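You operate a simulated robot arm through the tools that you are given. There is no shell and no other tool. Be economical: measure what you need, move in short steps, check, and stop when the job is done.

Carry out the task below with a simulated robot arm. There is one attempt and no reset: what you move stays moved.

TASK
Hang the blue-head probe in the stirrer clamp, loosen the clamp knob, lower the clamp and tighten the knob.
Fine: clamp all the way down, so that the probe dips into the sample on the plate. Leave the samples and the other controls.

Only the result counts: the job must be done as asked and must still hold three seconds after the hand-in. Knocking over, shifting, dropping, spilling or breaking anything else fails it.

THE ROBOT
A 6-joint arm with a two-finger parallel gripper, fixed in place. Base frame: the origin is at the foot of the arm, x ahead of it, y to its left, z up. Readings come in m, rad, newtons and seconds.
With the tool pointing down near the work surface it reaches from about 0.32 to 0.7 m from the base axis. Its first joint turns from -2.897 to 2.897 rad. Payload 4.1 kg.
Tool frame: the origin (TCP) lies between the finger pads and is the grasp point; the fingertips stand 0.023 m ahead of it; z points along the fingers, y is the line along which they close. Largest opening 0.094 m; finger width 0.038, thickness 0.01; the body of the gripper, 0.054 by 0.096 m, starts 0.039 m behind the TCP.
Orientation is that of the tool frame in the base frame, as a unit quaternion [x, y, z, w]. With the fingers straight down and closing along the base's y, the tool's x points along the base's -x, its y along +y and its z along -z.

THE INTERFACE
- The arm moves only by the tool nudge_tool. Its argument "rows" is a list of rows, each an object of numbers (a shift or turn left out is 0, a gripper value left out holds the last): "dx", "dy", "dz": the shift along the tool's x, y, z in m; "wx", "wy", "wz": the turn, a rotation vector about the tool's x, y, z in rad. In form: [{"dx": .., "dy": .., "dz": .., "wx": .., "wy": .., "wz": ..}, ...]. A call has 1 to 12 rows; each row shifts and turns the commanded pose from where the row before left it, along the tool's axes as they then stand. "grip" is the closure, from 0 (fully open) to 1 (shut), set as the call begins (left out, the last holds). A row lasts 0.2 s, in which the tool goes at most 0.05 m and 0.15 rad; a call with a longer step from one row to the next is refused whole, and so is a gripper value outside its range. A pose out of reach is approached as far as the arm can. The call stops where the force on the tool passes 70 N (or 10 N more than at its start, if that is more) or the arm is blocked; 0.2 s more then pass. The fingers move at their own pace (about 0.045 m/s each) and stop on an object; they squeeze with about 26 N. The grip force told is the motor's: it shows also when the fingers shut on nothing. Time passes only in rows, and 0.2 s behind the last, so rows that do not move let the fingers close. The reply holds the time, the measured pose of the TCP, the force on the tool along the base axes, the opening and the grip force, in the units named above and with some noise, and new pictures: "views" is both (left out), scene, wrist or none.
- Cameras (640 x 400 px; columns grow to the right, rows downward): "scene" is fixed at [0.2139, 0.5034, 1.9583]; the picture's right is [-1.00, 0.10, 0.00], its down [0.06, 0.64, -0.76] and it looks along [-0.07, -0.76, -0.65] (base axes); focal length 346 px, centre (320, 200). "wrist" rides on the gripper at [0.086, 0.016, -0.074] in the tool frame; the picture's right is [-0.18, 0.98, 0.00], its down [-0.58, -0.11, -0.81] and it looks along [-0.79, -0.15, 0.59] (tool axes); focal length 243 px, centre (320, 200). There is no depth. A picture from a camera that has moved, and an enlarged one, comes with that camera's place and axes in the base frame and with its lens. The place of the scene camera against the robot may be out by one fixed shift of up to 0.012 m in any direction.
- lift_body(by): slides the trunk up (or, below 0, down) by that many m; the arm rides with it, the base frame stays. It gives what a move gives, with no picture.
- close_up(camera, box): a new picture of the part [left, top, right, bottom] of that camera's present view, enlarged. No time passes.
- sign_off(): hands the job in; it is judged then, once.

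Go step by step. Nothing tells you positions but the pictures and the camera data: compare them with the known pose of the tool, close in by small moves and look again before you grip or let go. The budget is 120 turns and 200 pictures, counting those below and the enlarged ones. Unless the task says otherwise, let go and move clear before handing in, and close with one line.

The tools are called after "Emit:" as name(argument=value, ...) on one line, values as JSON. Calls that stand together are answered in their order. nudge_tool: Moves the arm, as the interface text tells. Its arguments: {"type":"object","properties":{"rows":{"type":"array"},"grip":{"type":"number"},"views":{"type":"string","enum":["both","scene","wrist","none"]}},"required":["rows"]} The other tools are called the same way: lift_body (by) slides the trunk up or down; close_up (camera, box) takes an enlarged picture of a part of a camera's view; sign_off () hands the job in.

At the start:

```text
time: 0.0
tool_pos: [0.1645, -0.2478, 1.4445]
tool_rot: [0.0, 1.0, -0.001, 0.0]
force: [-0.4, 0.5, 0.2]
grip_width: 0.0942
grasp_force: 0.1
trunk travel left (down, up): [-0.562, 0.028]
```

scene: 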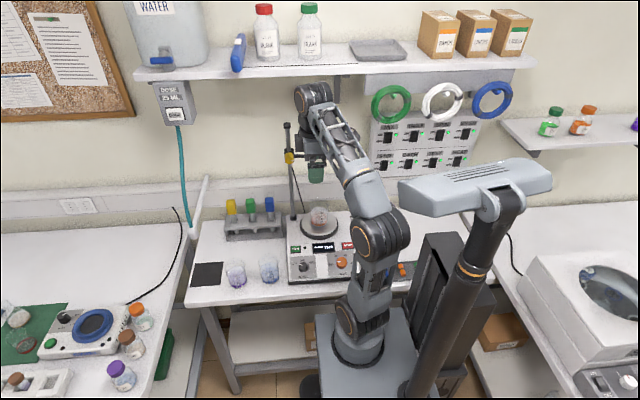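
wrist: 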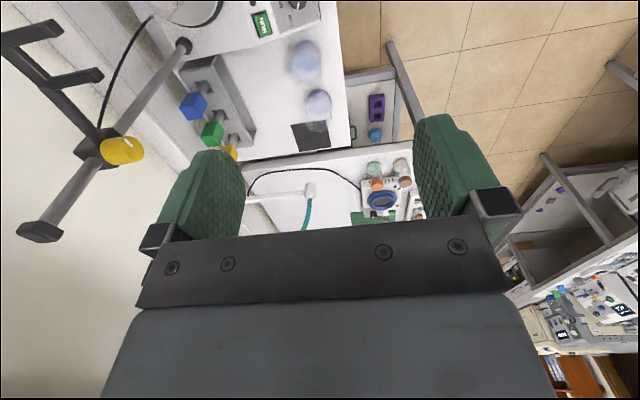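

I see a stirrer with a stand rod and yellow knob, and a rack with yellow, green and blue probes left of it. I'll zoom in before planning.

Emit:
close_up(camera="scene", box=[180, 110, 380, 300])

Emit:
close_up(camera="wrist", box=[0, 0, 360, 240])

Emit:
close_up(camera="scene", box=[260, 110, 360, 220])

```text
2.11 times, centred on (280, 205) of scene
camera zoom: at [0.2139, 0.5034, 1.9583], right [-1.0, 0.1, 0.0], down [0.06, 0.64, -0.76], along [-0.07, -0.76, -0.65], focal length 728 px, centre (404, 190)
```

zoom: 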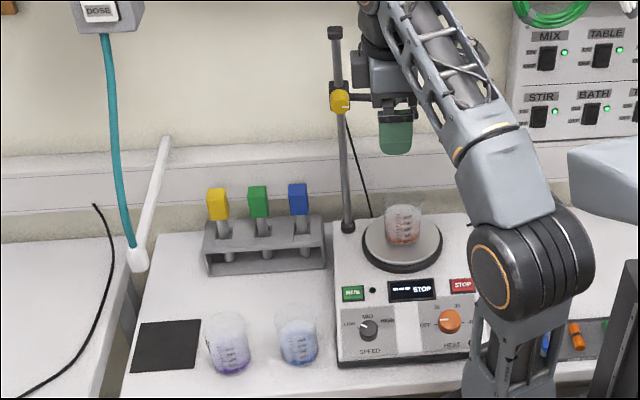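

```text
1.67 times, centred on (180, 120) of wrist
camera zoom: at [0.0778, -0.231, 1.5188], right [0.18, 0.98, 0.0], down [0.58, -0.11, 0.81], along [0.79, -0.15, -0.59], focal length 404 px, centre (553, 333)
```

zoom: 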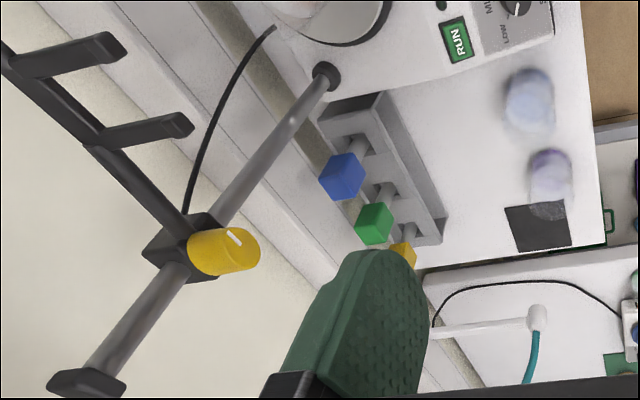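

```text
3.64 times, centred on (310, 165) of scene
camera zoom: at [0.2139, 0.5034, 1.9583], right [-1.0, 0.1, 0.0], down [0.06, 0.64, -0.76], along [-0.07, -0.76, -0.65], focal length 1258 px, centre (356, 327)
```

zoom: 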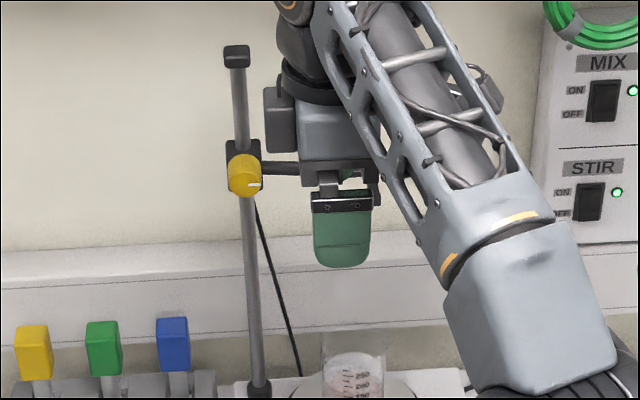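

The clamp sits near z 1.30, with its knob facing +y and a two-prong fork open toward +y over the beaker. The blue probe's head is at about (0.317, -0.545, 1.06). I'll roll the tool 90° so the camera looks from the +y side.

Emit:
nudge_tool(rows=[{"wz": 0.1428}, {"wz": 0.1428}, {"wz": 0.1428}, {"wz": 0.1428}, {"wz": 0.1428}, {"wz": 0.1428}, {"wz": 0.1428}, {"wz": 0.1428}, {"wz": 0.1428}, {"wz": 0.1428}, {"wz": 0.1428}])

```text
time: 2.4
tool_pos: [0.1639, -0.2474, 1.4445]
tool_rot: [0.708, 0.707, 0.0, 0.0]
force: [-0.7, -0.2, -0.4]
grip_width: 0.094
grasp_force: 0.0
trunk travel left (down, up): [-0.562, 0.028]
camera wrist: at [0.181, -0.1602, 1.5185], right [0.98, -0.19, 0.0], down [-0.11, -0.58, 0.81], along [-0.15, -0.79, -0.59], focal length 243 px, centre (320, 200)
```

scene: 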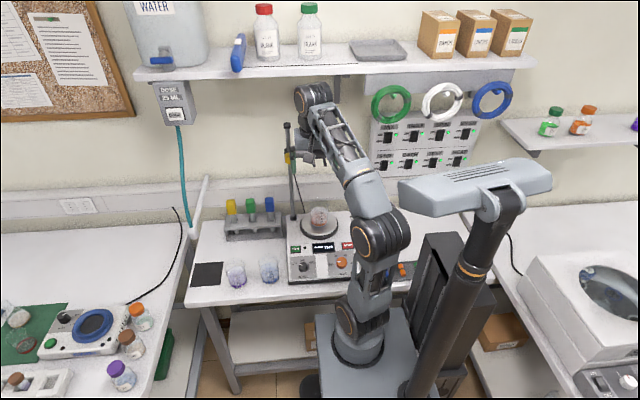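
wrist: 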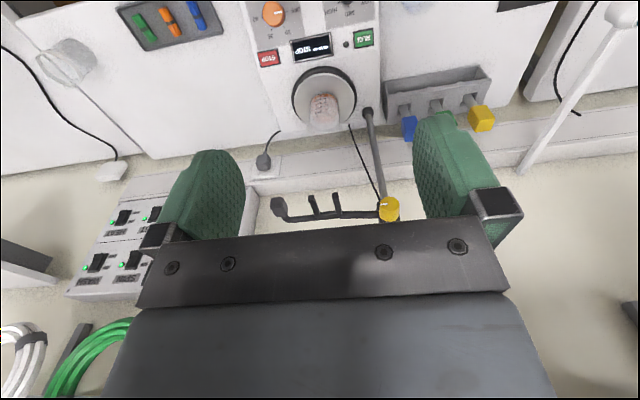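

The camera now looks at the fork from the front, upside down. I'll zoom in on the fork and the rack.

Emit:
close_up(camera="wrist", box=[240, 60, 420, 240])

Emit:
close_up(camera="wrist", box=[370, 40, 520, 140])

```text
2.22 times, centred on (330, 150) of wrist
camera zoom: at [0.181, -0.1602, 1.5185], right [0.98, -0.19, 0.0], down [-0.11, -0.58, 0.81], along [-0.15, -0.79, -0.59], focal length 539 px, centre (298, 311)
```

zoom: 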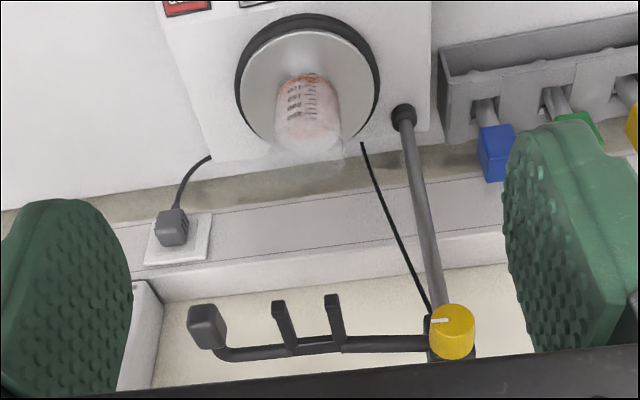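

```text
4.00 times, centred on (445, 90) of wrist
camera zoom: at [0.181, -0.1602, 1.5185], right [0.98, -0.19, 0.0], down [-0.11, -0.58, 0.81], along [-0.15, -0.79, -0.59], focal length 970 px, centre (-180, 640)
```

zoom: 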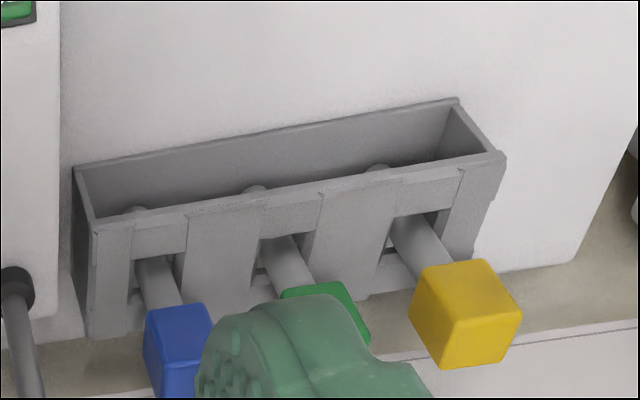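

The head is about 34 mm wide, the stem about 22 mm, and the fork gap about 29 mm centred on x≈0.133. A shelf hangs over the rack, so I'll lower the trunk first and then come in from the front.

Emit:
nudge_tool(rows=[{"dy": 0.04}, {"dy": 0.04}, {"dy": 0.04}, {"dy": 0.033, "dx": -0.02}, {"dx": -0.03}], grip=0.36, views="none")

Emit:
lift_body(by=-0.28)

Emit:
nudge_tool(rows=[{"dx": -0.04}, {"dx": -0.03}])

```text
time: 3.6
tool_pos: [0.3141, -0.2955, 1.4284]
tool_rot: [0.708, 0.707, 0.0, 0.0]
force: [-1.0, -0.4, -0.1]
grip_width: 0.0601
grasp_force: 0.0
out of reach, approached as far as the arm can: row 4, 5
trunk travel left (down, up): [-0.562, 0.028]
```

```text
time: 6.4
tool_pos: [0.3144, -0.295, 1.1494]
tool_rot: [0.707, 0.707, 0.0, 0.002]
force: [0.1, 0.9, 0.2]
grip_width: 0.0602
grasp_force: 0.0
trunk travel left (down, up): [-0.282, 0.308]
```

```text
time: 7.0
tool_pos: [0.3086, -0.3582, 1.1303]
tool_rot: [0.707, 0.707, 0.0, 0.003]
force: [-0.7, 0.4, -0.1]
grip_width: 0.06
grasp_force: 0.1
out of reach, approached as far as the arm can: row 1, 2
trunk travel left (down, up): [-0.282, 0.308]
camera wrist: at [0.325, -0.2701, 1.2049], right [0.98, -0.18, 0.0], down [-0.11, -0.58, 0.81], along [-0.15, -0.8, -0.59], focal length 243 px, centre (320, 200)
```

scene: 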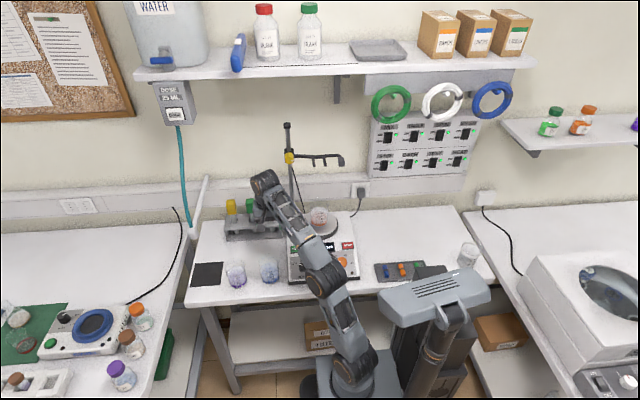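
wrist: 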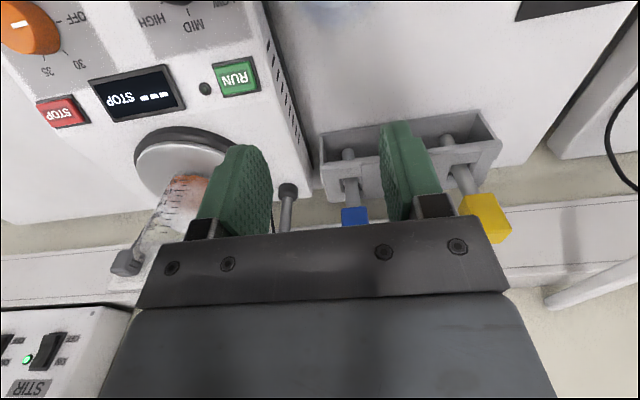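

The arm is stretched because the trunk is low. I'll raise the trunk and bring the tool down with the arm instead.

Emit:
lift_body(by=0.15)

Emit:
nudge_tool(rows=[{"dz": 0.04}, {"dz": 0.04}, {"dz": 0.04}], views="none")

Emit:
lift_body(by=0.13)

Emit:
nudge_tool(rows=[{"dz": 0.04}, {"dz": 0.04}, {"dz": 0.04}])

```text
time: 8.8
tool_pos: [0.3082, -0.3585, 1.28]
tool_rot: [0.708, 0.706, -0.001, 0.003]
force: [-0.3, 0.0, 0.0]
grip_width: 0.0599
grasp_force: 0.0
trunk travel left (down, up): [-0.432, 0.158]
```

```text
time: 9.6
tool_pos: [0.306, -0.3616, 1.161]
tool_rot: [0.707, 0.707, 0.0, 0.004]
force: [-0.1, 0.1, 0.5]
grip_width: 0.0603
grasp_force: 0.1
trunk travel left (down, up): [-0.432, 0.158]
```

```text
time: 11.2
tool_pos: [0.3064, -0.3609, 1.2895]
tool_rot: [0.707, 0.707, 0.0, 0.003]
force: [-0.6, 0.2, 0.5]
grip_width: 0.0604
grasp_force: 0.0
trunk travel left (down, up): [-0.562, 0.028]
```

```text
time: 12.0
tool_pos: [0.3065, -0.3629, 1.1719]
tool_rot: [0.707, 0.707, 0.0, 0.002]
force: [0.5, 0.1, -0.3]
grip_width: 0.0603
grasp_force: 0.0
trunk travel left (down, up): [-0.562, 0.028]
camera wrist: at [0.3232, -0.2741, 1.2459], right [0.98, -0.18, 0.01], down [-0.11, -0.58, 0.81], along [-0.15, -0.8, -0.59], focal length 243 px, centre (320, 200)
```

scene: 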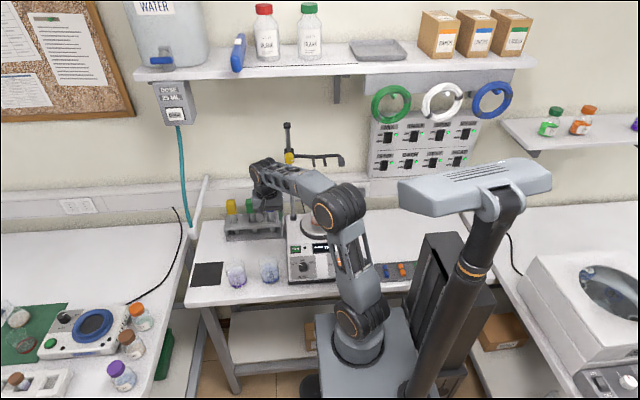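
wrist: 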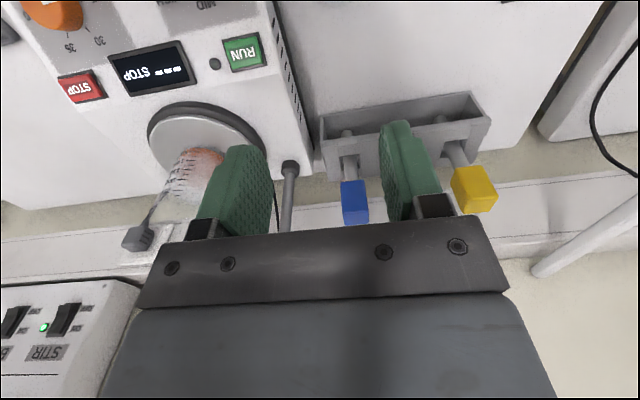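

The blue head comes out at about (0.319, -0.545, 1.056). I'll move above it.

Emit:
nudge_tool(rows=[{"dx": -0.04, "dy": 0.004}, {"dx": -0.04, "dy": 0.004}, {"dx": -0.04, "dy": 0.004}, {"dx": -0.035}])

```text
time: 13.0
tool_pos: [0.3201, -0.5178, 1.1704]
tool_rot: [0.708, 0.707, 0.0, 0.003]
force: [-1.1, -0.4, 0.1]
grip_width: 0.06
grasp_force: 0.1
trunk travel left (down, up): [-0.562, 0.028]
camera wrist: at [0.336, -0.4303, 1.2452], right [0.98, -0.18, 0.0], down [-0.11, -0.58, 0.81], along [-0.15, -0.79, -0.59], focal length 243 px, centre (320, 200)
```

scene: 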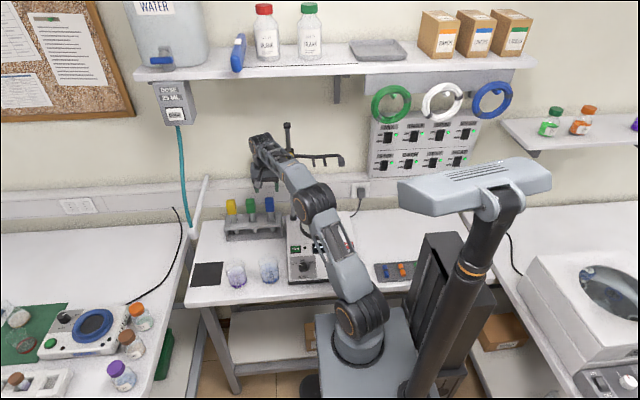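
wrist: 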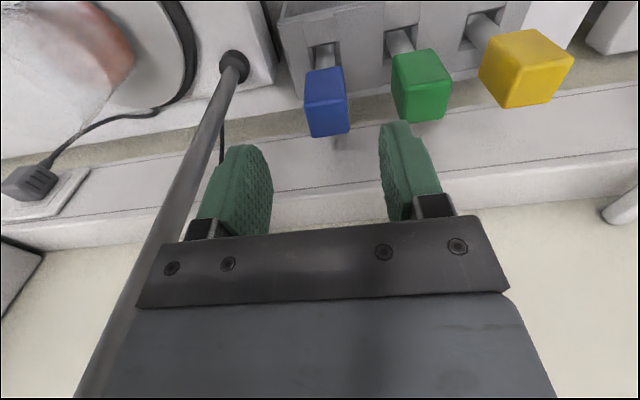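

The fingers bracket the head in x, and y still needs refining. I'll zoom in on both views.

Emit:
close_up(camera="scene", box=[215, 180, 295, 240])

Emit:
close_up(camera="wrist", box=[270, 30, 390, 150])

```text
6.67 times, centred on (255, 210) of scene
camera zoom: at [0.2139, 0.5034, 1.9583], right [-1.0, 0.1, 0.0], down [0.06, 0.64, -0.76], along [-0.07, -0.76, -0.65], focal length 2307 px, centre (753, 133)
```

zoom: 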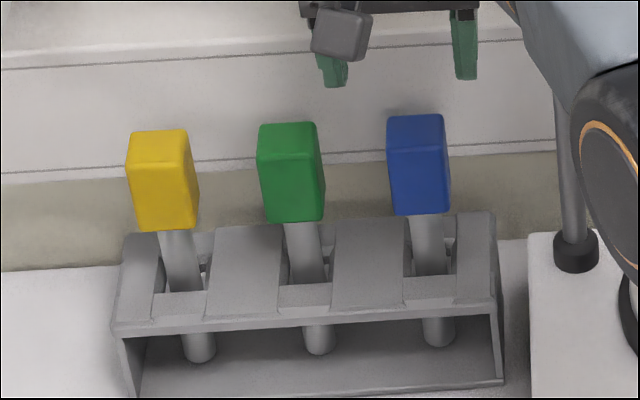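

```text
3.33 times, centred on (330, 90) of wrist
camera zoom: at [0.336, -0.4303, 1.2452], right [0.98, -0.18, 0.0], down [-0.11, -0.58, 0.81], along [-0.15, -0.79, -0.59], focal length 809 px, centre (287, 567)
```

zoom: 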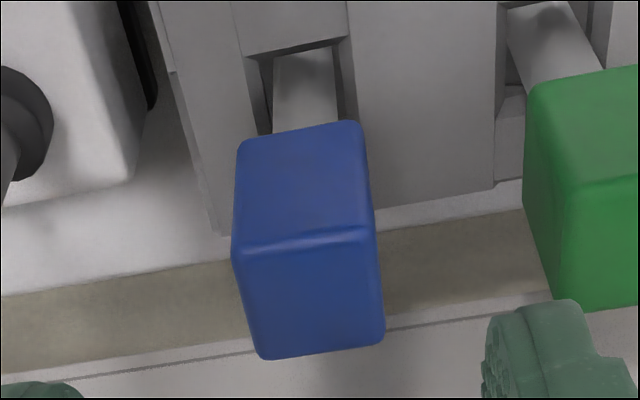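

The head's centre is at about (0.319, -0.548) and its top at about 1.078. I'll shift 30 mm toward -y, then descend in stages.

Emit:
nudge_tool(rows=[{"dx": -0.03}, {"dz": 0.03}, {"dz": 0.03}])

Emit:
close_up(camera="scene", box=[215, 170, 305, 240])

```text
time: 13.8
tool_pos: [0.3173, -0.5477, 1.1134]
tool_rot: [0.707, 0.707, -0.001, 0.003]
force: [0.2, -0.4, 0.4]
grip_width: 0.0602
grasp_force: 0.1
trunk travel left (down, up): [-0.562, 0.028]
camera wrist: at [0.3348, -0.4599, 1.1865], right [0.98, -0.18, 0.0], down [-0.11, -0.58, 0.81], along [-0.15, -0.8, -0.59], focal length 243 px, centre (320, 200)
```

scene: 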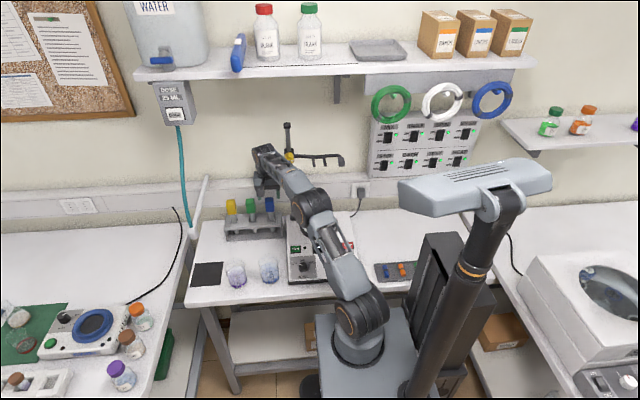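
wrist: 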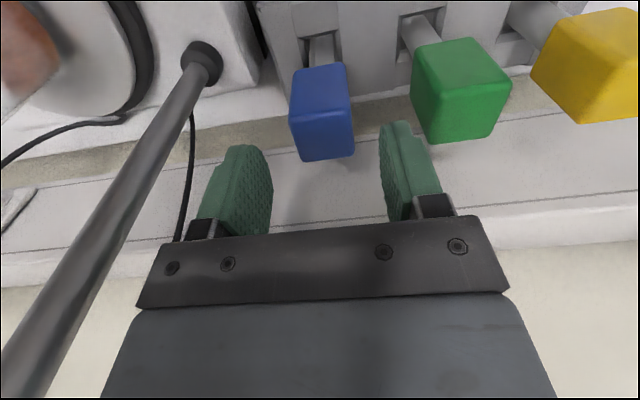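

```text
5.71 times, centred on (260, 205) of scene
camera zoom: at [0.2139, 0.5034, 1.9583], right [-1.0, 0.1, 0.0], down [0.06, 0.64, -0.76], along [-0.07, -0.76, -0.65], focal length 1977 px, centre (663, 171)
```

zoom: 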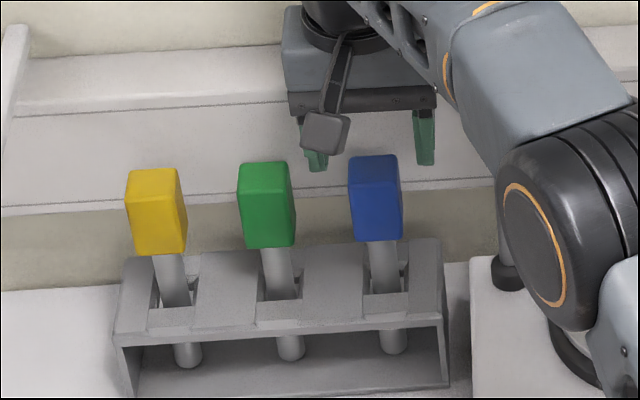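

The head is still at (0.3195, -0.547) between the fingers, so I'll go down to grasp height.

Emit:
nudge_tool(rows=[{"dz": 0.025, "dy": 0.002}, {"dz": 0.024}])

Emit:
close_up(camera="scene", box=[215, 170, 305, 240])

```text
time: 14.4
tool_pos: [0.3208, -0.5477, 1.0636]
tool_rot: [0.707, 0.707, -0.001, 0.004]
force: [0.2, -0.5, 0.5]
grip_width: 0.0601
grasp_force: 0.1
trunk travel left (down, up): [-0.562, 0.028]
camera wrist: at [0.3387, -0.46, 1.1379], right [0.98, -0.18, 0.0], down [-0.11, -0.58, 0.81], along [-0.15, -0.8, -0.59], focal length 243 px, centre (320, 200)
```

scene: 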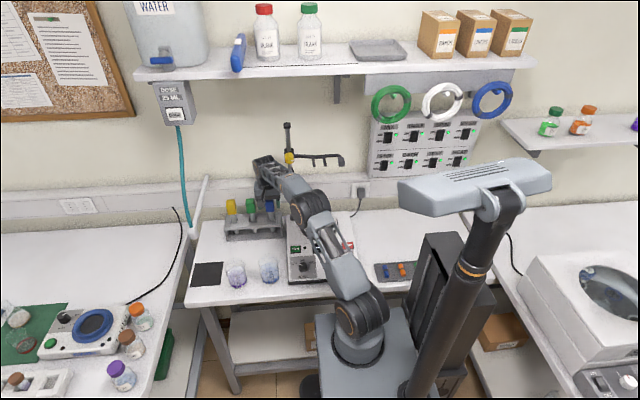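
wrist: 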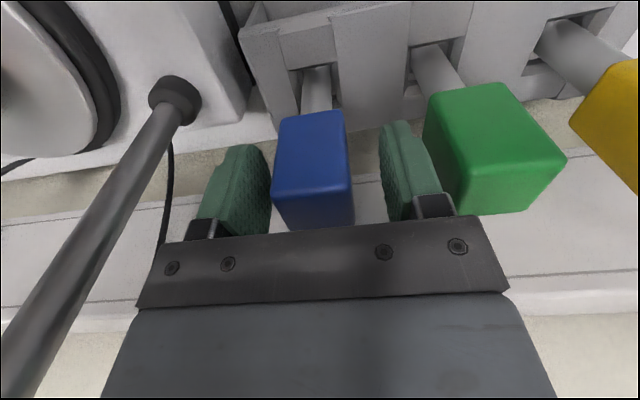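

```text
5.71 times, centred on (260, 205) of scene
camera zoom: at [0.2139, 0.5034, 1.9583], right [-1.0, 0.1, 0.0], down [0.06, 0.64, -0.76], along [-0.07, -0.76, -0.65], focal length 1977 px, centre (663, 171)
```

zoom: 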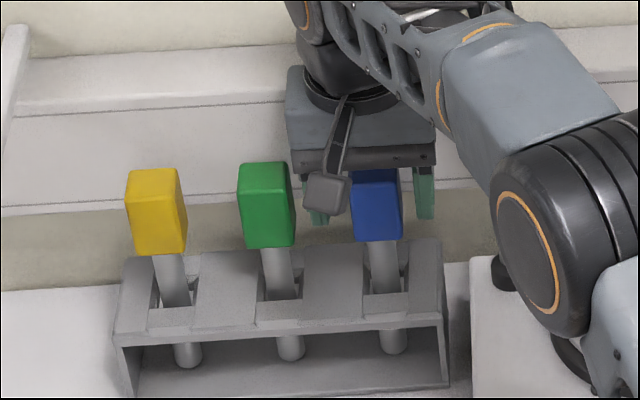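

The fingers straddle the head with the tips above its underside. I'll close now.

Emit:
nudge_tool(rows=[{"dz": 0}, {"dz": 0}, {"dz": 0}, {"dz": 0}], grip=1, views="wrist")

```text
time: 15.4
tool_pos: [0.3218, -0.5464, 1.0636]
tool_rot: [0.707, 0.707, -0.001, 0.003]
force: [0.4, -0.2, -0.1]
grip_width: 0.0335
grasp_force: 25.9
trunk travel left (down, up): [-0.562, 0.028]
camera wrist: at [0.3385, -0.4598, 1.1382], right [0.98, -0.18, 0.0], down [-0.11, -0.58, 0.81], along [-0.15, -0.8, -0.59], focal length 243 px, centre (320, 200)
```

wrist: 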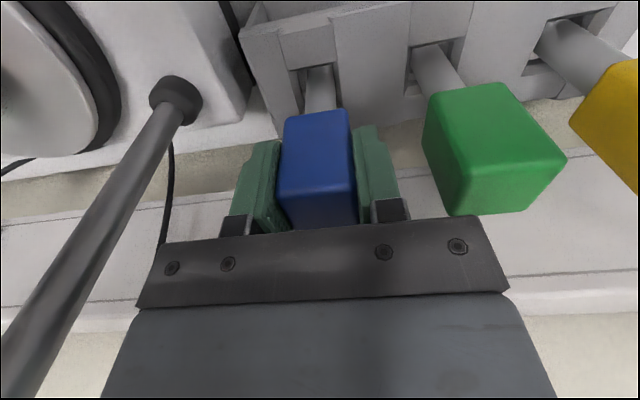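

I have the probe. Before raising it, I'll check the shelf clearance above the fork.

Emit:
nudge_tool(rows=[{"dz": -0.03}, {"dz": -0.03}, {"dz": -0.03}, {"dz": -0.03}, {"dz": -0.02}])

Emit:
close_up(camera="scene", box=[180, 20, 380, 220])

```text
time: 16.6
tool_pos: [0.3207, -0.5471, 1.2013]
tool_rot: [0.707, 0.707, 0.0, 0.003]
force: [0.3, -0.2, -0.9]
grip_width: 0.0336
grasp_force: 25.9
trunk travel left (down, up): [-0.562, 0.028]
camera wrist: at [0.3381, -0.4584, 1.2763], right [0.98, -0.18, 0.0], down [-0.11, -0.58, 0.81], along [-0.15, -0.79, -0.59], focal length 243 px, centre (320, 200)
```

scene: 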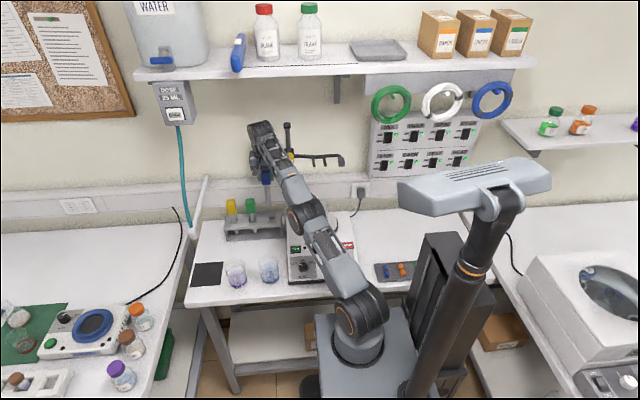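
wrist: 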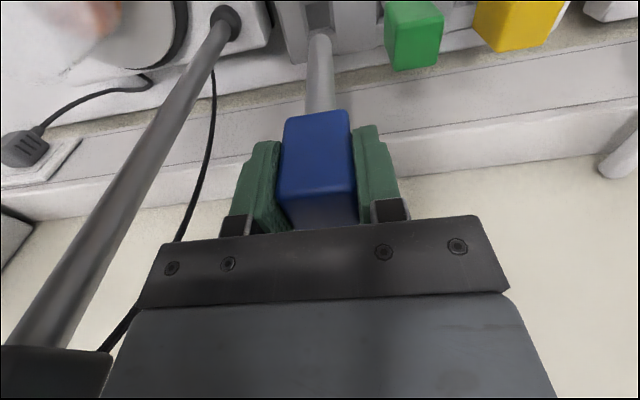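

```text
2.00 times, centred on (280, 120) of scene
camera zoom: at [0.2139, 0.5034, 1.9583], right [-1.0, 0.1, 0.0], down [0.06, 0.64, -0.76], along [-0.07, -0.76, -0.65], focal length 692 px, centre (400, 360)
```

zoom: 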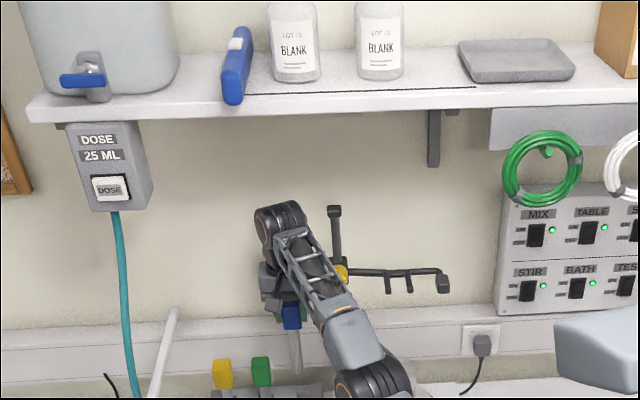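

A vertical gripper at fork height would nearly touch the shelf. It's safer to put the probe back and regrip it with the fingers horizontal, pointing toward -y, which the knob needs anyway.

Emit:
nudge_tool(rows=[{"dz": 0.03}, {"dz": 0.03}, {"dz": 0.03}, {"dz": 0.03}, {"dz": 0.0165}], views="wrist")

```text
time: 17.7
tool_pos: [0.3303, -0.5741, 1.1125]
tool_rot: [0.709, 0.705, -0.006, 0.017]
force: [-6.8, 4.2, 30.2]
grip_width: 0.0338
grasp_force: 25.7
out of reach, approached as far as the arm can: row 1, 2, 3, 4, 5
trunk travel left (down, up): [-0.562, 0.028]
stopped in row 5: the force on the tool passed its limit (the readings are from after the stop); the commanded pose is now the measured one
camera wrist: at [0.3468, -0.4842, 1.1845], right [0.98, -0.19, 0.02], down [-0.12, -0.55, 0.82], along [-0.14, -0.81, -0.57], focal length 243 px, centre (320, 200)
```

wrist: 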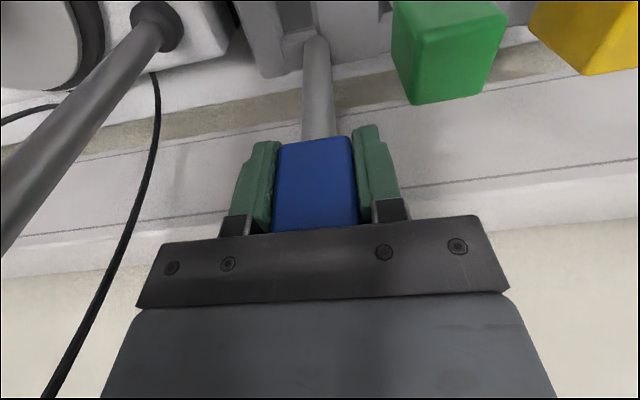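

The arm drifted outward while descending and the stem has touched the rack top. I'll back off upward right away and look.

Emit:
nudge_tool(rows=[{"dz": -0.01}, {"dz": -0.03}])

Emit:
close_up(camera="scene", box=[215, 110, 345, 240])

```text
time: 18.3
tool_pos: [0.3334, -0.5665, 1.1427]
tool_rot: [0.707, 0.708, -0.004, 0.012]
force: [-0.5, -0.3, -0.7]
grip_width: 0.0336
grasp_force: 25.3
out of reach, approached as far as the arm can: row 2
trunk travel left (down, up): [-0.562, 0.028]
camera wrist: at [0.3487, -0.478, 1.215], right [0.98, -0.18, 0.02], down [-0.12, -0.56, 0.82], along [-0.14, -0.81, -0.58], focal length 243 px, centre (320, 200)
```

scene: 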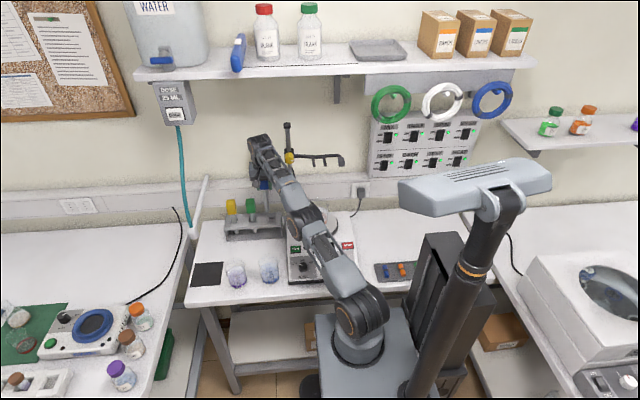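
wrist: 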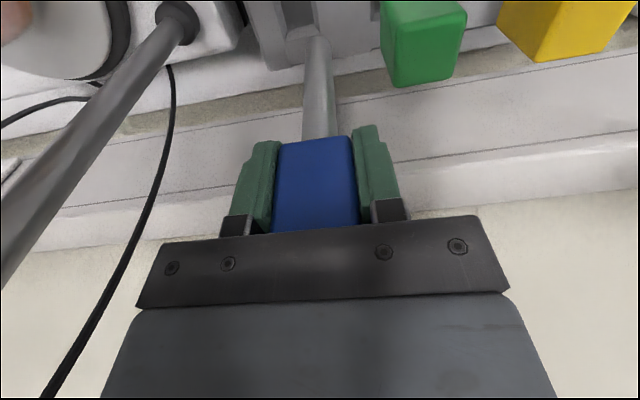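

```text
3.08 times, centred on (280, 175) of scene
camera zoom: at [0.2139, 0.5034, 1.9583], right [-1.0, 0.1, 0.0], down [0.06, 0.64, -0.76], along [-0.07, -0.76, -0.65], focal length 1065 px, centre (443, 277)
```

zoom: 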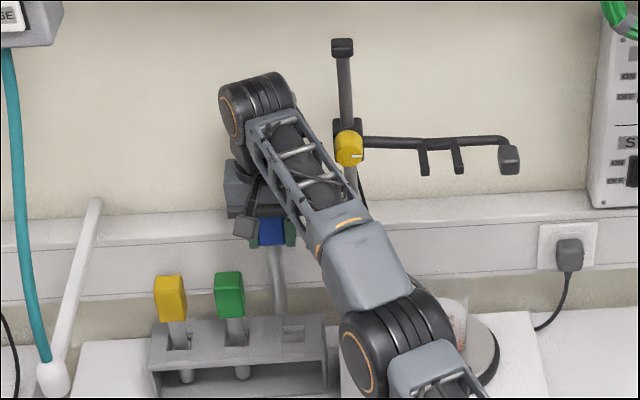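

The rack hasn't moved; the arm is just stretched to its limit here. I'll raise the trunk to clear the stem, then pull inward.

Emit:
lift_body(by=0.027)

Emit:
nudge_tool(rows=[{"dx": 0.015, "dy": -0.009}])

```text
time: 19.1
tool_pos: [0.3316, -0.5683, 1.1707]
tool_rot: [0.707, 0.707, -0.005, 0.013]
force: [-0.1, -0.6, -0.3]
grip_width: 0.0334
grasp_force: 26.1
trunk travel left (down, up): [-0.589, 0.001]
```

```text
time: 19.4
tool_pos: [0.3297, -0.5646, 1.1721]
tool_rot: [0.708, 0.706, -0.004, 0.012]
force: [0.6, -0.1, -1.6]
grip_width: 0.0333
grasp_force: 26.3
out of reach, approached as far as the arm can: row 1
trunk travel left (down, up): [-0.589, 0.001]
camera wrist: at [0.3458, -0.476, 1.2447], right [0.98, -0.19, 0.01], down [-0.12, -0.56, 0.82], along [-0.14, -0.81, -0.57], focal length 243 px, centre (320, 200)
```

scene: 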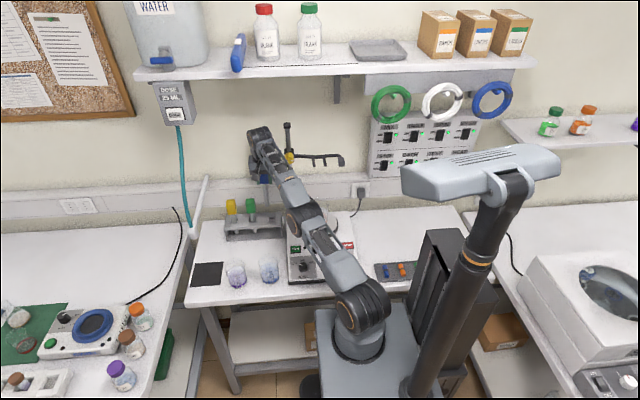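
wrist: 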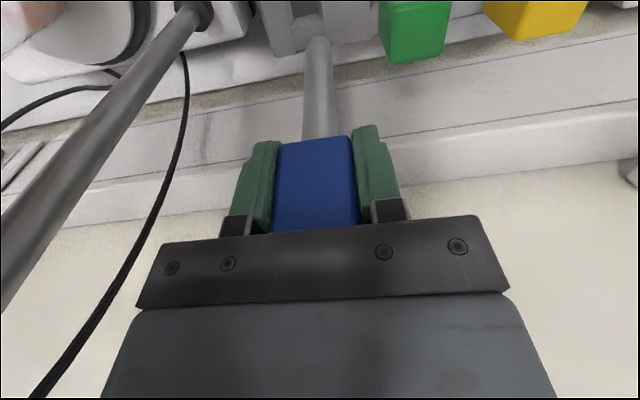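

The stem now hangs above the rack top. I'll keep moving inward, away from the reach limit.

Emit:
nudge_tool(rows=[{"dx": 0.03, "dy": -0.017}, {"dx": 0.03, "dy": -0.017}], views="none")

```text
time: 20.1
tool_pos: [0.3264, -0.5632, 1.1807]
tool_rot: [0.708, 0.706, -0.005, 0.013]
force: [-0.4, -0.5, -0.3]
grip_width: 0.0336
grasp_force: 26.3
out of reach, approached as far as the arm can: row 1, 2
trunk travel left (down, up): [-0.589, 0.001]
```

The arm seems stuck in its fully straight posture. I'll try a larger inward and upward move in small rows to bend the elbow.

Emit:
nudge_tool(rows=[{"dx": 0.04}, {"dx": 0.04}, {"dx": 0.04}])

```text
time: 20.9
tool_pos: [0.3389, -0.5561, 1.1891]
tool_rot: [0.708, 0.706, -0.004, 0.012]
force: [-0.4, 0.0, -0.2]
grip_width: 0.0336
grasp_force: 25.8
out of reach, approached as far as the arm can: row 1, 2, 3
trunk travel left (down, up): [-0.589, 0.001]
camera wrist: at [0.354, -0.4663, 1.2616], right [0.98, -0.19, 0.02], down [-0.12, -0.56, 0.82], along [-0.14, -0.81, -0.57], focal length 243 px, centre (320, 200)
```

scene: 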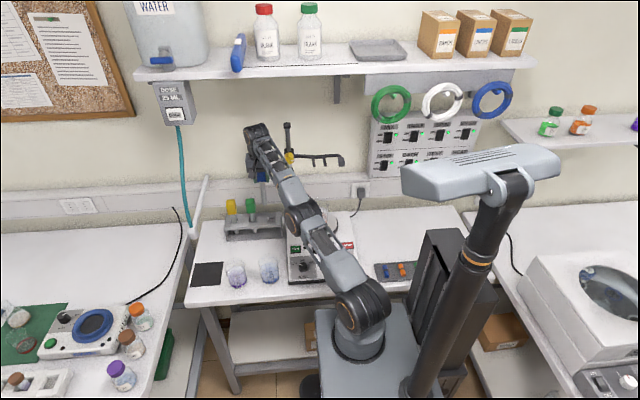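
wrist: 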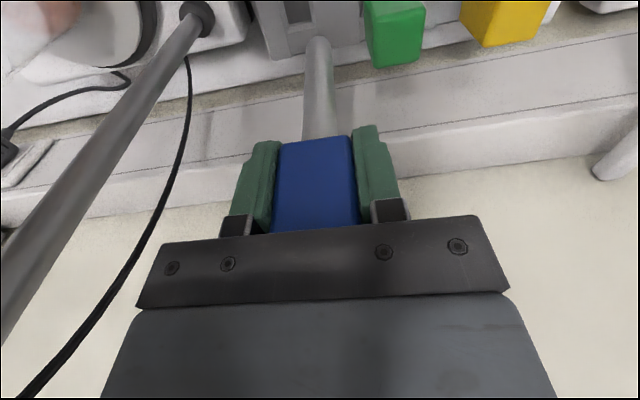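

The commanded pose follows the reached pose, so each pull starts from the straight arm. A combined inward and slightly downward step should fold the elbow the right way.

Emit:
nudge_tool(rows=[{"dx": 0.035, "dy": -0.02, "dz": 0.022}], views="none")

```text
time: 21.2
tool_pos: [0.3389, -0.5561, 1.1882]
tool_rot: [0.708, 0.706, -0.004, 0.014]
force: [0.3, 0.3, 0.1]
grip_width: 0.0335
grasp_force: 26.0
out of reach, approached as far as the arm can: row 1
trunk travel left (down, up): [-0.589, 0.001]
```

That direction was purely radial. I'll slide up and forward along the reach sphere, keeping x near 0.34 to stay clear of the knob, while lowering the trunk to hold the height. The earlier escape worked from that posture.

Emit:
nudge_tool(rows=[{"dx": 0.02, "dz": -0.03}, {"dx": 0.02, "dz": -0.03}], views="none")

```text
time: 21.9
tool_pos: [0.3415, -0.5348, 1.2323]
tool_rot: [0.708, 0.706, -0.004, 0.013]
force: [-0.9, 0.7, -1.7]
grip_width: 0.0336
grasp_force: 25.9
out of reach, approached as far as the arm can: row 1, 2
trunk travel left (down, up): [-0.589, 0.001]
```

Emit:
lift_body(by=-0.045)

Emit:
nudge_tool(rows=[{"dx": 0.03, "dz": -0.03}, {"dx": 0.03, "dz": -0.03}], views="none")

Emit:
lift_body(by=-0.045)

Emit:
nudge_tool(rows=[{"dx": 0.03, "dz": -0.03}, {"dx": 0.03, "dz": -0.02}])

```text
time: 22.7
tool_pos: [0.3403, -0.5354, 1.1865]
tool_rot: [0.708, 0.706, -0.004, 0.011]
force: [-0.2, -0.6, -0.1]
grip_width: 0.0338
grasp_force: 26.0
trunk travel left (down, up): [-0.544, 0.046]
```

```text
time: 23.3
tool_pos: [0.3519, -0.4926, 1.2593]
tool_rot: [0.707, 0.707, -0.004, 0.011]
force: [0.3, -0.7, -1.2]
grip_width: 0.0334
grasp_force: 26.5
out of reach, approached as far as the arm can: row 1, 2
trunk travel left (down, up): [-0.544, 0.046]
```

```text
time: 24.2
tool_pos: [0.352, -0.4929, 1.2149]
tool_rot: [0.708, 0.706, -0.004, 0.012]
force: [0.8, 0.0, -0.1]
grip_width: 0.0338
grasp_force: 26.1
trunk travel left (down, up): [-0.499, 0.091]
```

```text
time: 24.8
tool_pos: [0.3683, -0.4655, 1.2362]
tool_rot: [0.707, 0.707, -0.005, 0.012]
force: [-0.4, 0.6, -0.8]
grip_width: 0.0336
grasp_force: 25.7
out of reach, approached as far as the arm can: row 1, 2
trunk travel left (down, up): [-0.499, 0.091]
camera wrist: at [0.3849, -0.3758, 1.3097], right [0.98, -0.18, 0.02], down [-0.12, -0.56, 0.82], along [-0.14, -0.81, -0.57], focal length 243 px, centre (320, 200)
```

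scene: 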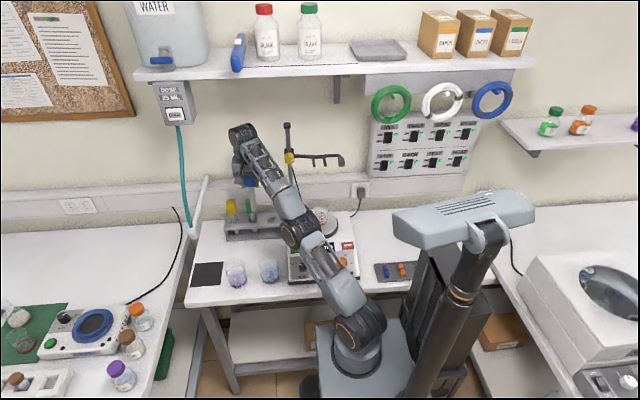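
wrist: 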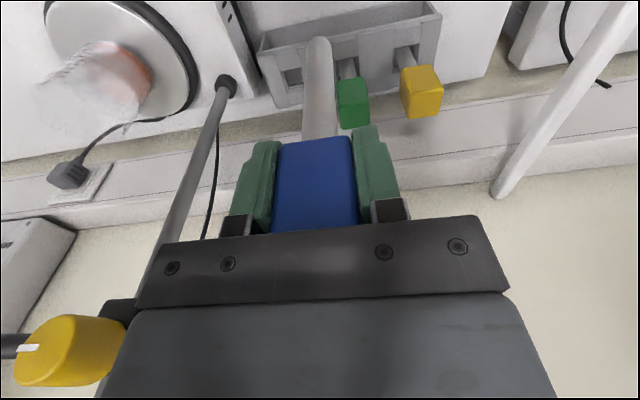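

The stem is clear of the rack now. I'll try straight down to fold the elbow.

Emit:
nudge_tool(rows=[{"dx": 0.02, "dy": -0.01, "dz": -0.03}, {"dz": 0.03}, {"dz": 0.03}], views="none")

```text
time: 25.6
tool_pos: [0.3599, -0.4462, 1.2067]
tool_rot: [0.707, 0.707, -0.004, 0.014]
force: [0.3, 0.1, -0.7]
grip_width: 0.0337
grasp_force: 26.0
trunk travel left (down, up): [-0.499, 0.091]
```

The elbow is folding properly again. The probe slid about 1 cm up in the grip when it touched the rack, so a regrip is needed anyway. I'll straighten the tool, put the trunk back up and return over the blue slot with plenty of reach.

Emit:
lift_body(by=0.09)

Emit:
nudge_tool(rows=[{"dz": 0.03, "wx": 0.014, "wy": 0.0255}, {"dz": 0.03}, {"dz": 0.03}, {"dz": 0.03, "dy": -0.02}, {"dy": -0.019, "dz": 0.01}])

```text
time: 26.9
tool_pos: [0.36, -0.4447, 1.2959]
tool_rot: [0.707, 0.707, -0.004, 0.012]
force: [-0.2, -0.8, 0.1]
grip_width: 0.0337
grasp_force: 25.7
trunk travel left (down, up): [-0.589, 0.001]
```

```text
time: 28.1
tool_pos: [0.3204, -0.4474, 1.1649]
tool_rot: [0.708, 0.707, 0.0, -0.001]
force: [0.6, -0.3, -0.5]
grip_width: 0.0339
grasp_force: 26.6
trunk travel left (down, up): [-0.589, 0.001]
camera wrist: at [0.3374, -0.3589, 1.2403], right [0.98, -0.19, 0.0], down [-0.11, -0.58, 0.81], along [-0.15, -0.79, -0.59], focal length 243 px, centre (320, 200)
```

scene: 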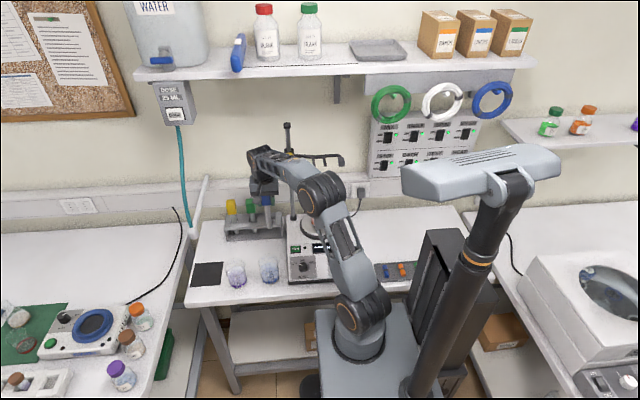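
wrist: 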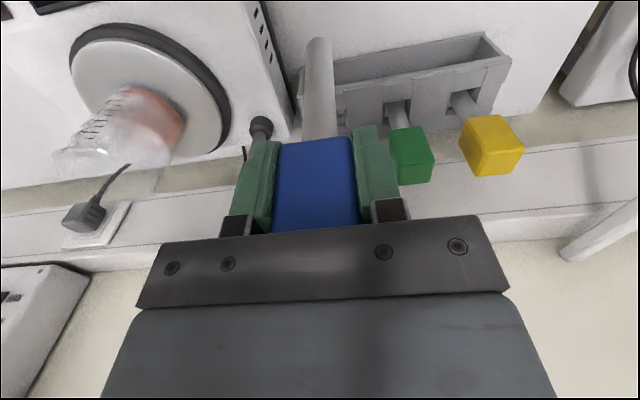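

Emit:
close_up(camera="scene", box=[215, 140, 325, 240])

Emit:
close_up(camera="wrist", box=[240, 20, 420, 240])

```text
4.00 times, centred on (270, 190) of scene
camera zoom: at [0.2139, 0.5034, 1.9583], right [-1.0, 0.1, 0.0], down [0.06, 0.64, -0.76], along [-0.07, -0.76, -0.65], focal length 1384 px, centre (520, 240)
```

zoom: 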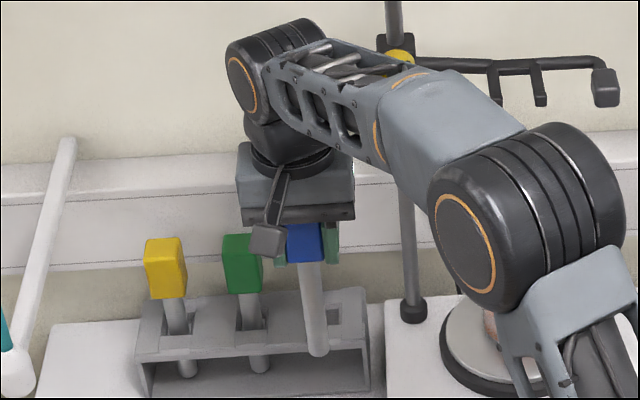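

```text
1.82 times, centred on (330, 130) of wrist
camera zoom: at [0.3374, -0.3589, 1.2403], right [0.98, -0.19, 0.0], down [-0.11, -0.58, 0.81], along [-0.15, -0.79, -0.59], focal length 441 px, centre (302, 327)
```

zoom: 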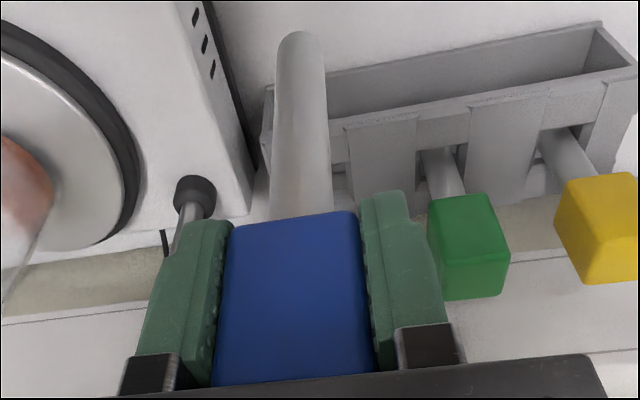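

The stem hangs vertically with its tip at about z 1.03. I'll move over the slot.

Emit:
nudge_tool(rows=[{"dx": -0.03}, {"dx": -0.03}, {"dx": -0.03}, {"dx": -0.01, "dz": 0.02, "dy": 0.001}])

Emit:
close_up(camera="scene", box=[215, 170, 305, 240])

Emit:
close_up(camera="wrist", box=[240, 0, 400, 160])

```text
time: 29.1
tool_pos: [0.3222, -0.5464, 1.1468]
tool_rot: [0.708, 0.706, 0.0, -0.003]
force: [0.9, 0.3, -0.9]
grip_width: 0.0335
grasp_force: 26.0
trunk travel left (down, up): [-0.589, 0.001]
camera wrist: at [0.3394, -0.459, 1.2215], right [0.98, -0.19, 0.0], down [-0.11, -0.58, 0.81], along [-0.15, -0.79, -0.59], focal length 243 px, centre (320, 200)
```

scene: 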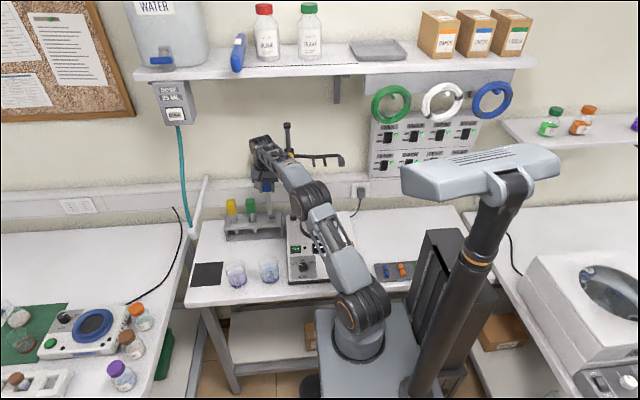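
wrist: 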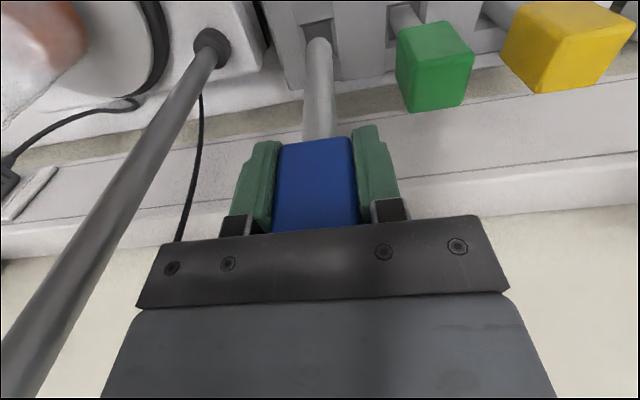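

```text
5.71 times, centred on (260, 205) of scene
camera zoom: at [0.2139, 0.5034, 1.9583], right [-1.0, 0.1, 0.0], down [0.06, 0.64, -0.76], along [-0.07, -0.76, -0.65], focal length 1977 px, centre (663, 171)
```

zoom: 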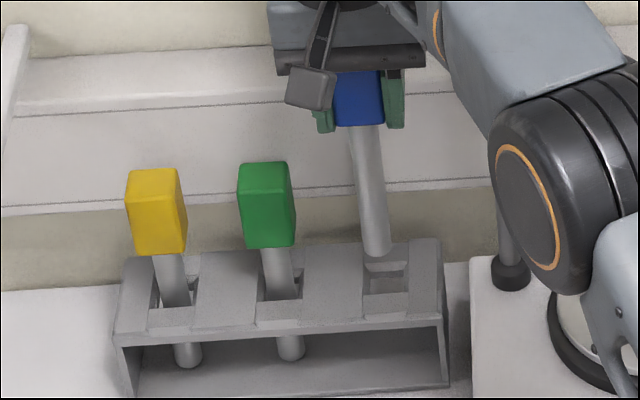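

```text
2.50 times, centred on (320, 80) of wrist
camera zoom: at [0.3394, -0.459, 1.2215], right [0.98, -0.19, 0.0], down [-0.11, -0.58, 0.81], along [-0.15, -0.79, -0.59], focal length 606 px, centre (320, 500)
```

zoom: 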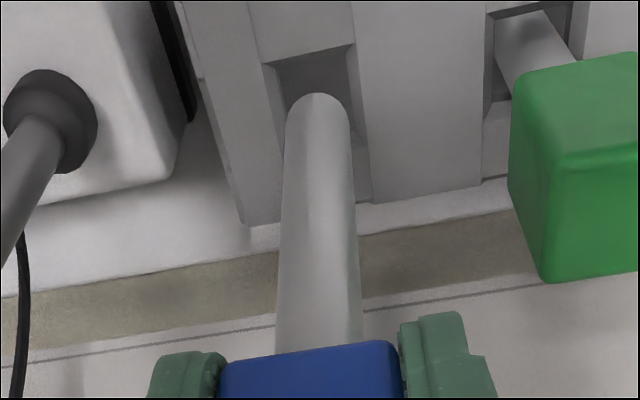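

The stem is lined up with the slot. I'll descend in steps.

Emit:
nudge_tool(rows=[{"dz": 0.02}, {"dz": 0.02}], views="none")

Emit:
close_up(camera="scene", box=[215, 170, 305, 240])

Emit:
close_up(camera="wrist", box=[240, 0, 400, 160])

```text
time: 29.7
tool_pos: [0.3211, -0.5456, 1.1074]
tool_rot: [0.707, 0.707, -0.001, -0.001]
force: [0.0, -3.0, 3.6]
grip_width: 0.0335
grasp_force: 25.7
trunk travel left (down, up): [-0.589, 0.001]
```

```text
5.71 times, centred on (260, 205) of scene
camera zoom: at [0.2139, 0.5034, 1.9583], right [-1.0, 0.1, 0.0], down [0.06, 0.64, -0.76], along [-0.07, -0.76, -0.65], focal length 1977 px, centre (663, 171)
```

zoom: 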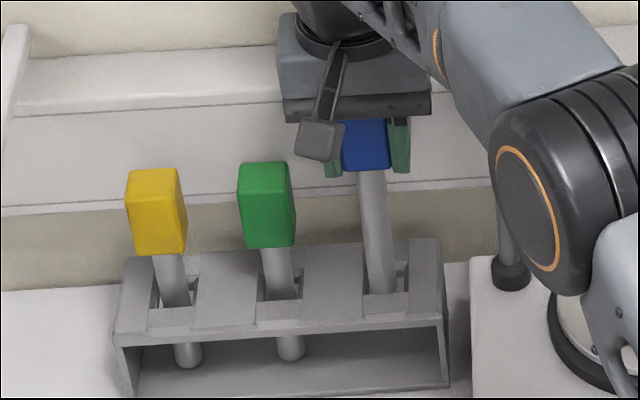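

```text
2.50 times, centred on (320, 80) of wrist
camera zoom: at [0.3386, -0.4584, 1.1825], right [0.98, -0.19, 0.0], down [-0.11, -0.58, 0.81], along [-0.15, -0.79, -0.59], focal length 606 px, centre (320, 500)
```

zoom: 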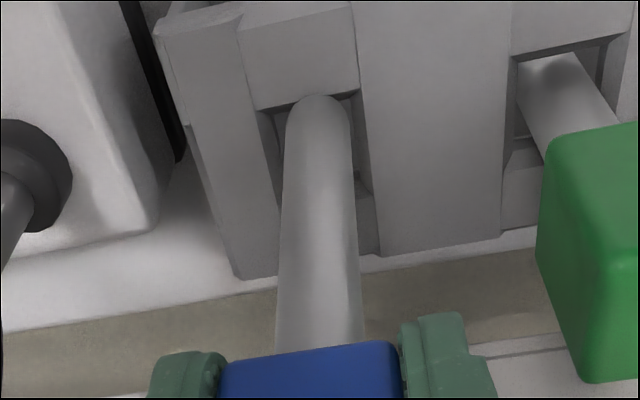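

The tip grazes the front edge of the slot. I'll back up slightly, shift 6 mm toward -y and try again.

Emit:
nudge_tool(rows=[{"dz": -0.01}, {"dx": -0.007}, {"dz": 0.01}, {"dz": 0.01}], views="none")

Emit:
close_up(camera="wrist", box=[240, 0, 400, 160])

```text
time: 30.7
tool_pos: [0.3225, -0.5531, 1.0948]
tool_rot: [0.708, 0.706, 0.0, -0.002]
force: [-0.3, 0.2, -0.2]
grip_width: 0.0335
grasp_force: 26.1
trunk travel left (down, up): [-0.589, 0.001]
```

```text
2.50 times, centred on (320, 80) of wrist
camera zoom: at [0.339, -0.4651, 1.1706], right [0.98, -0.19, 0.0], down [-0.11, -0.58, 0.81], along [-0.15, -0.79, -0.59], focal length 606 px, centre (320, 500)
```

zoom: 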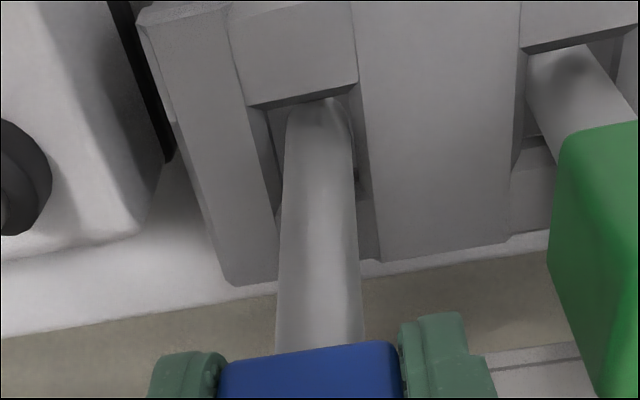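

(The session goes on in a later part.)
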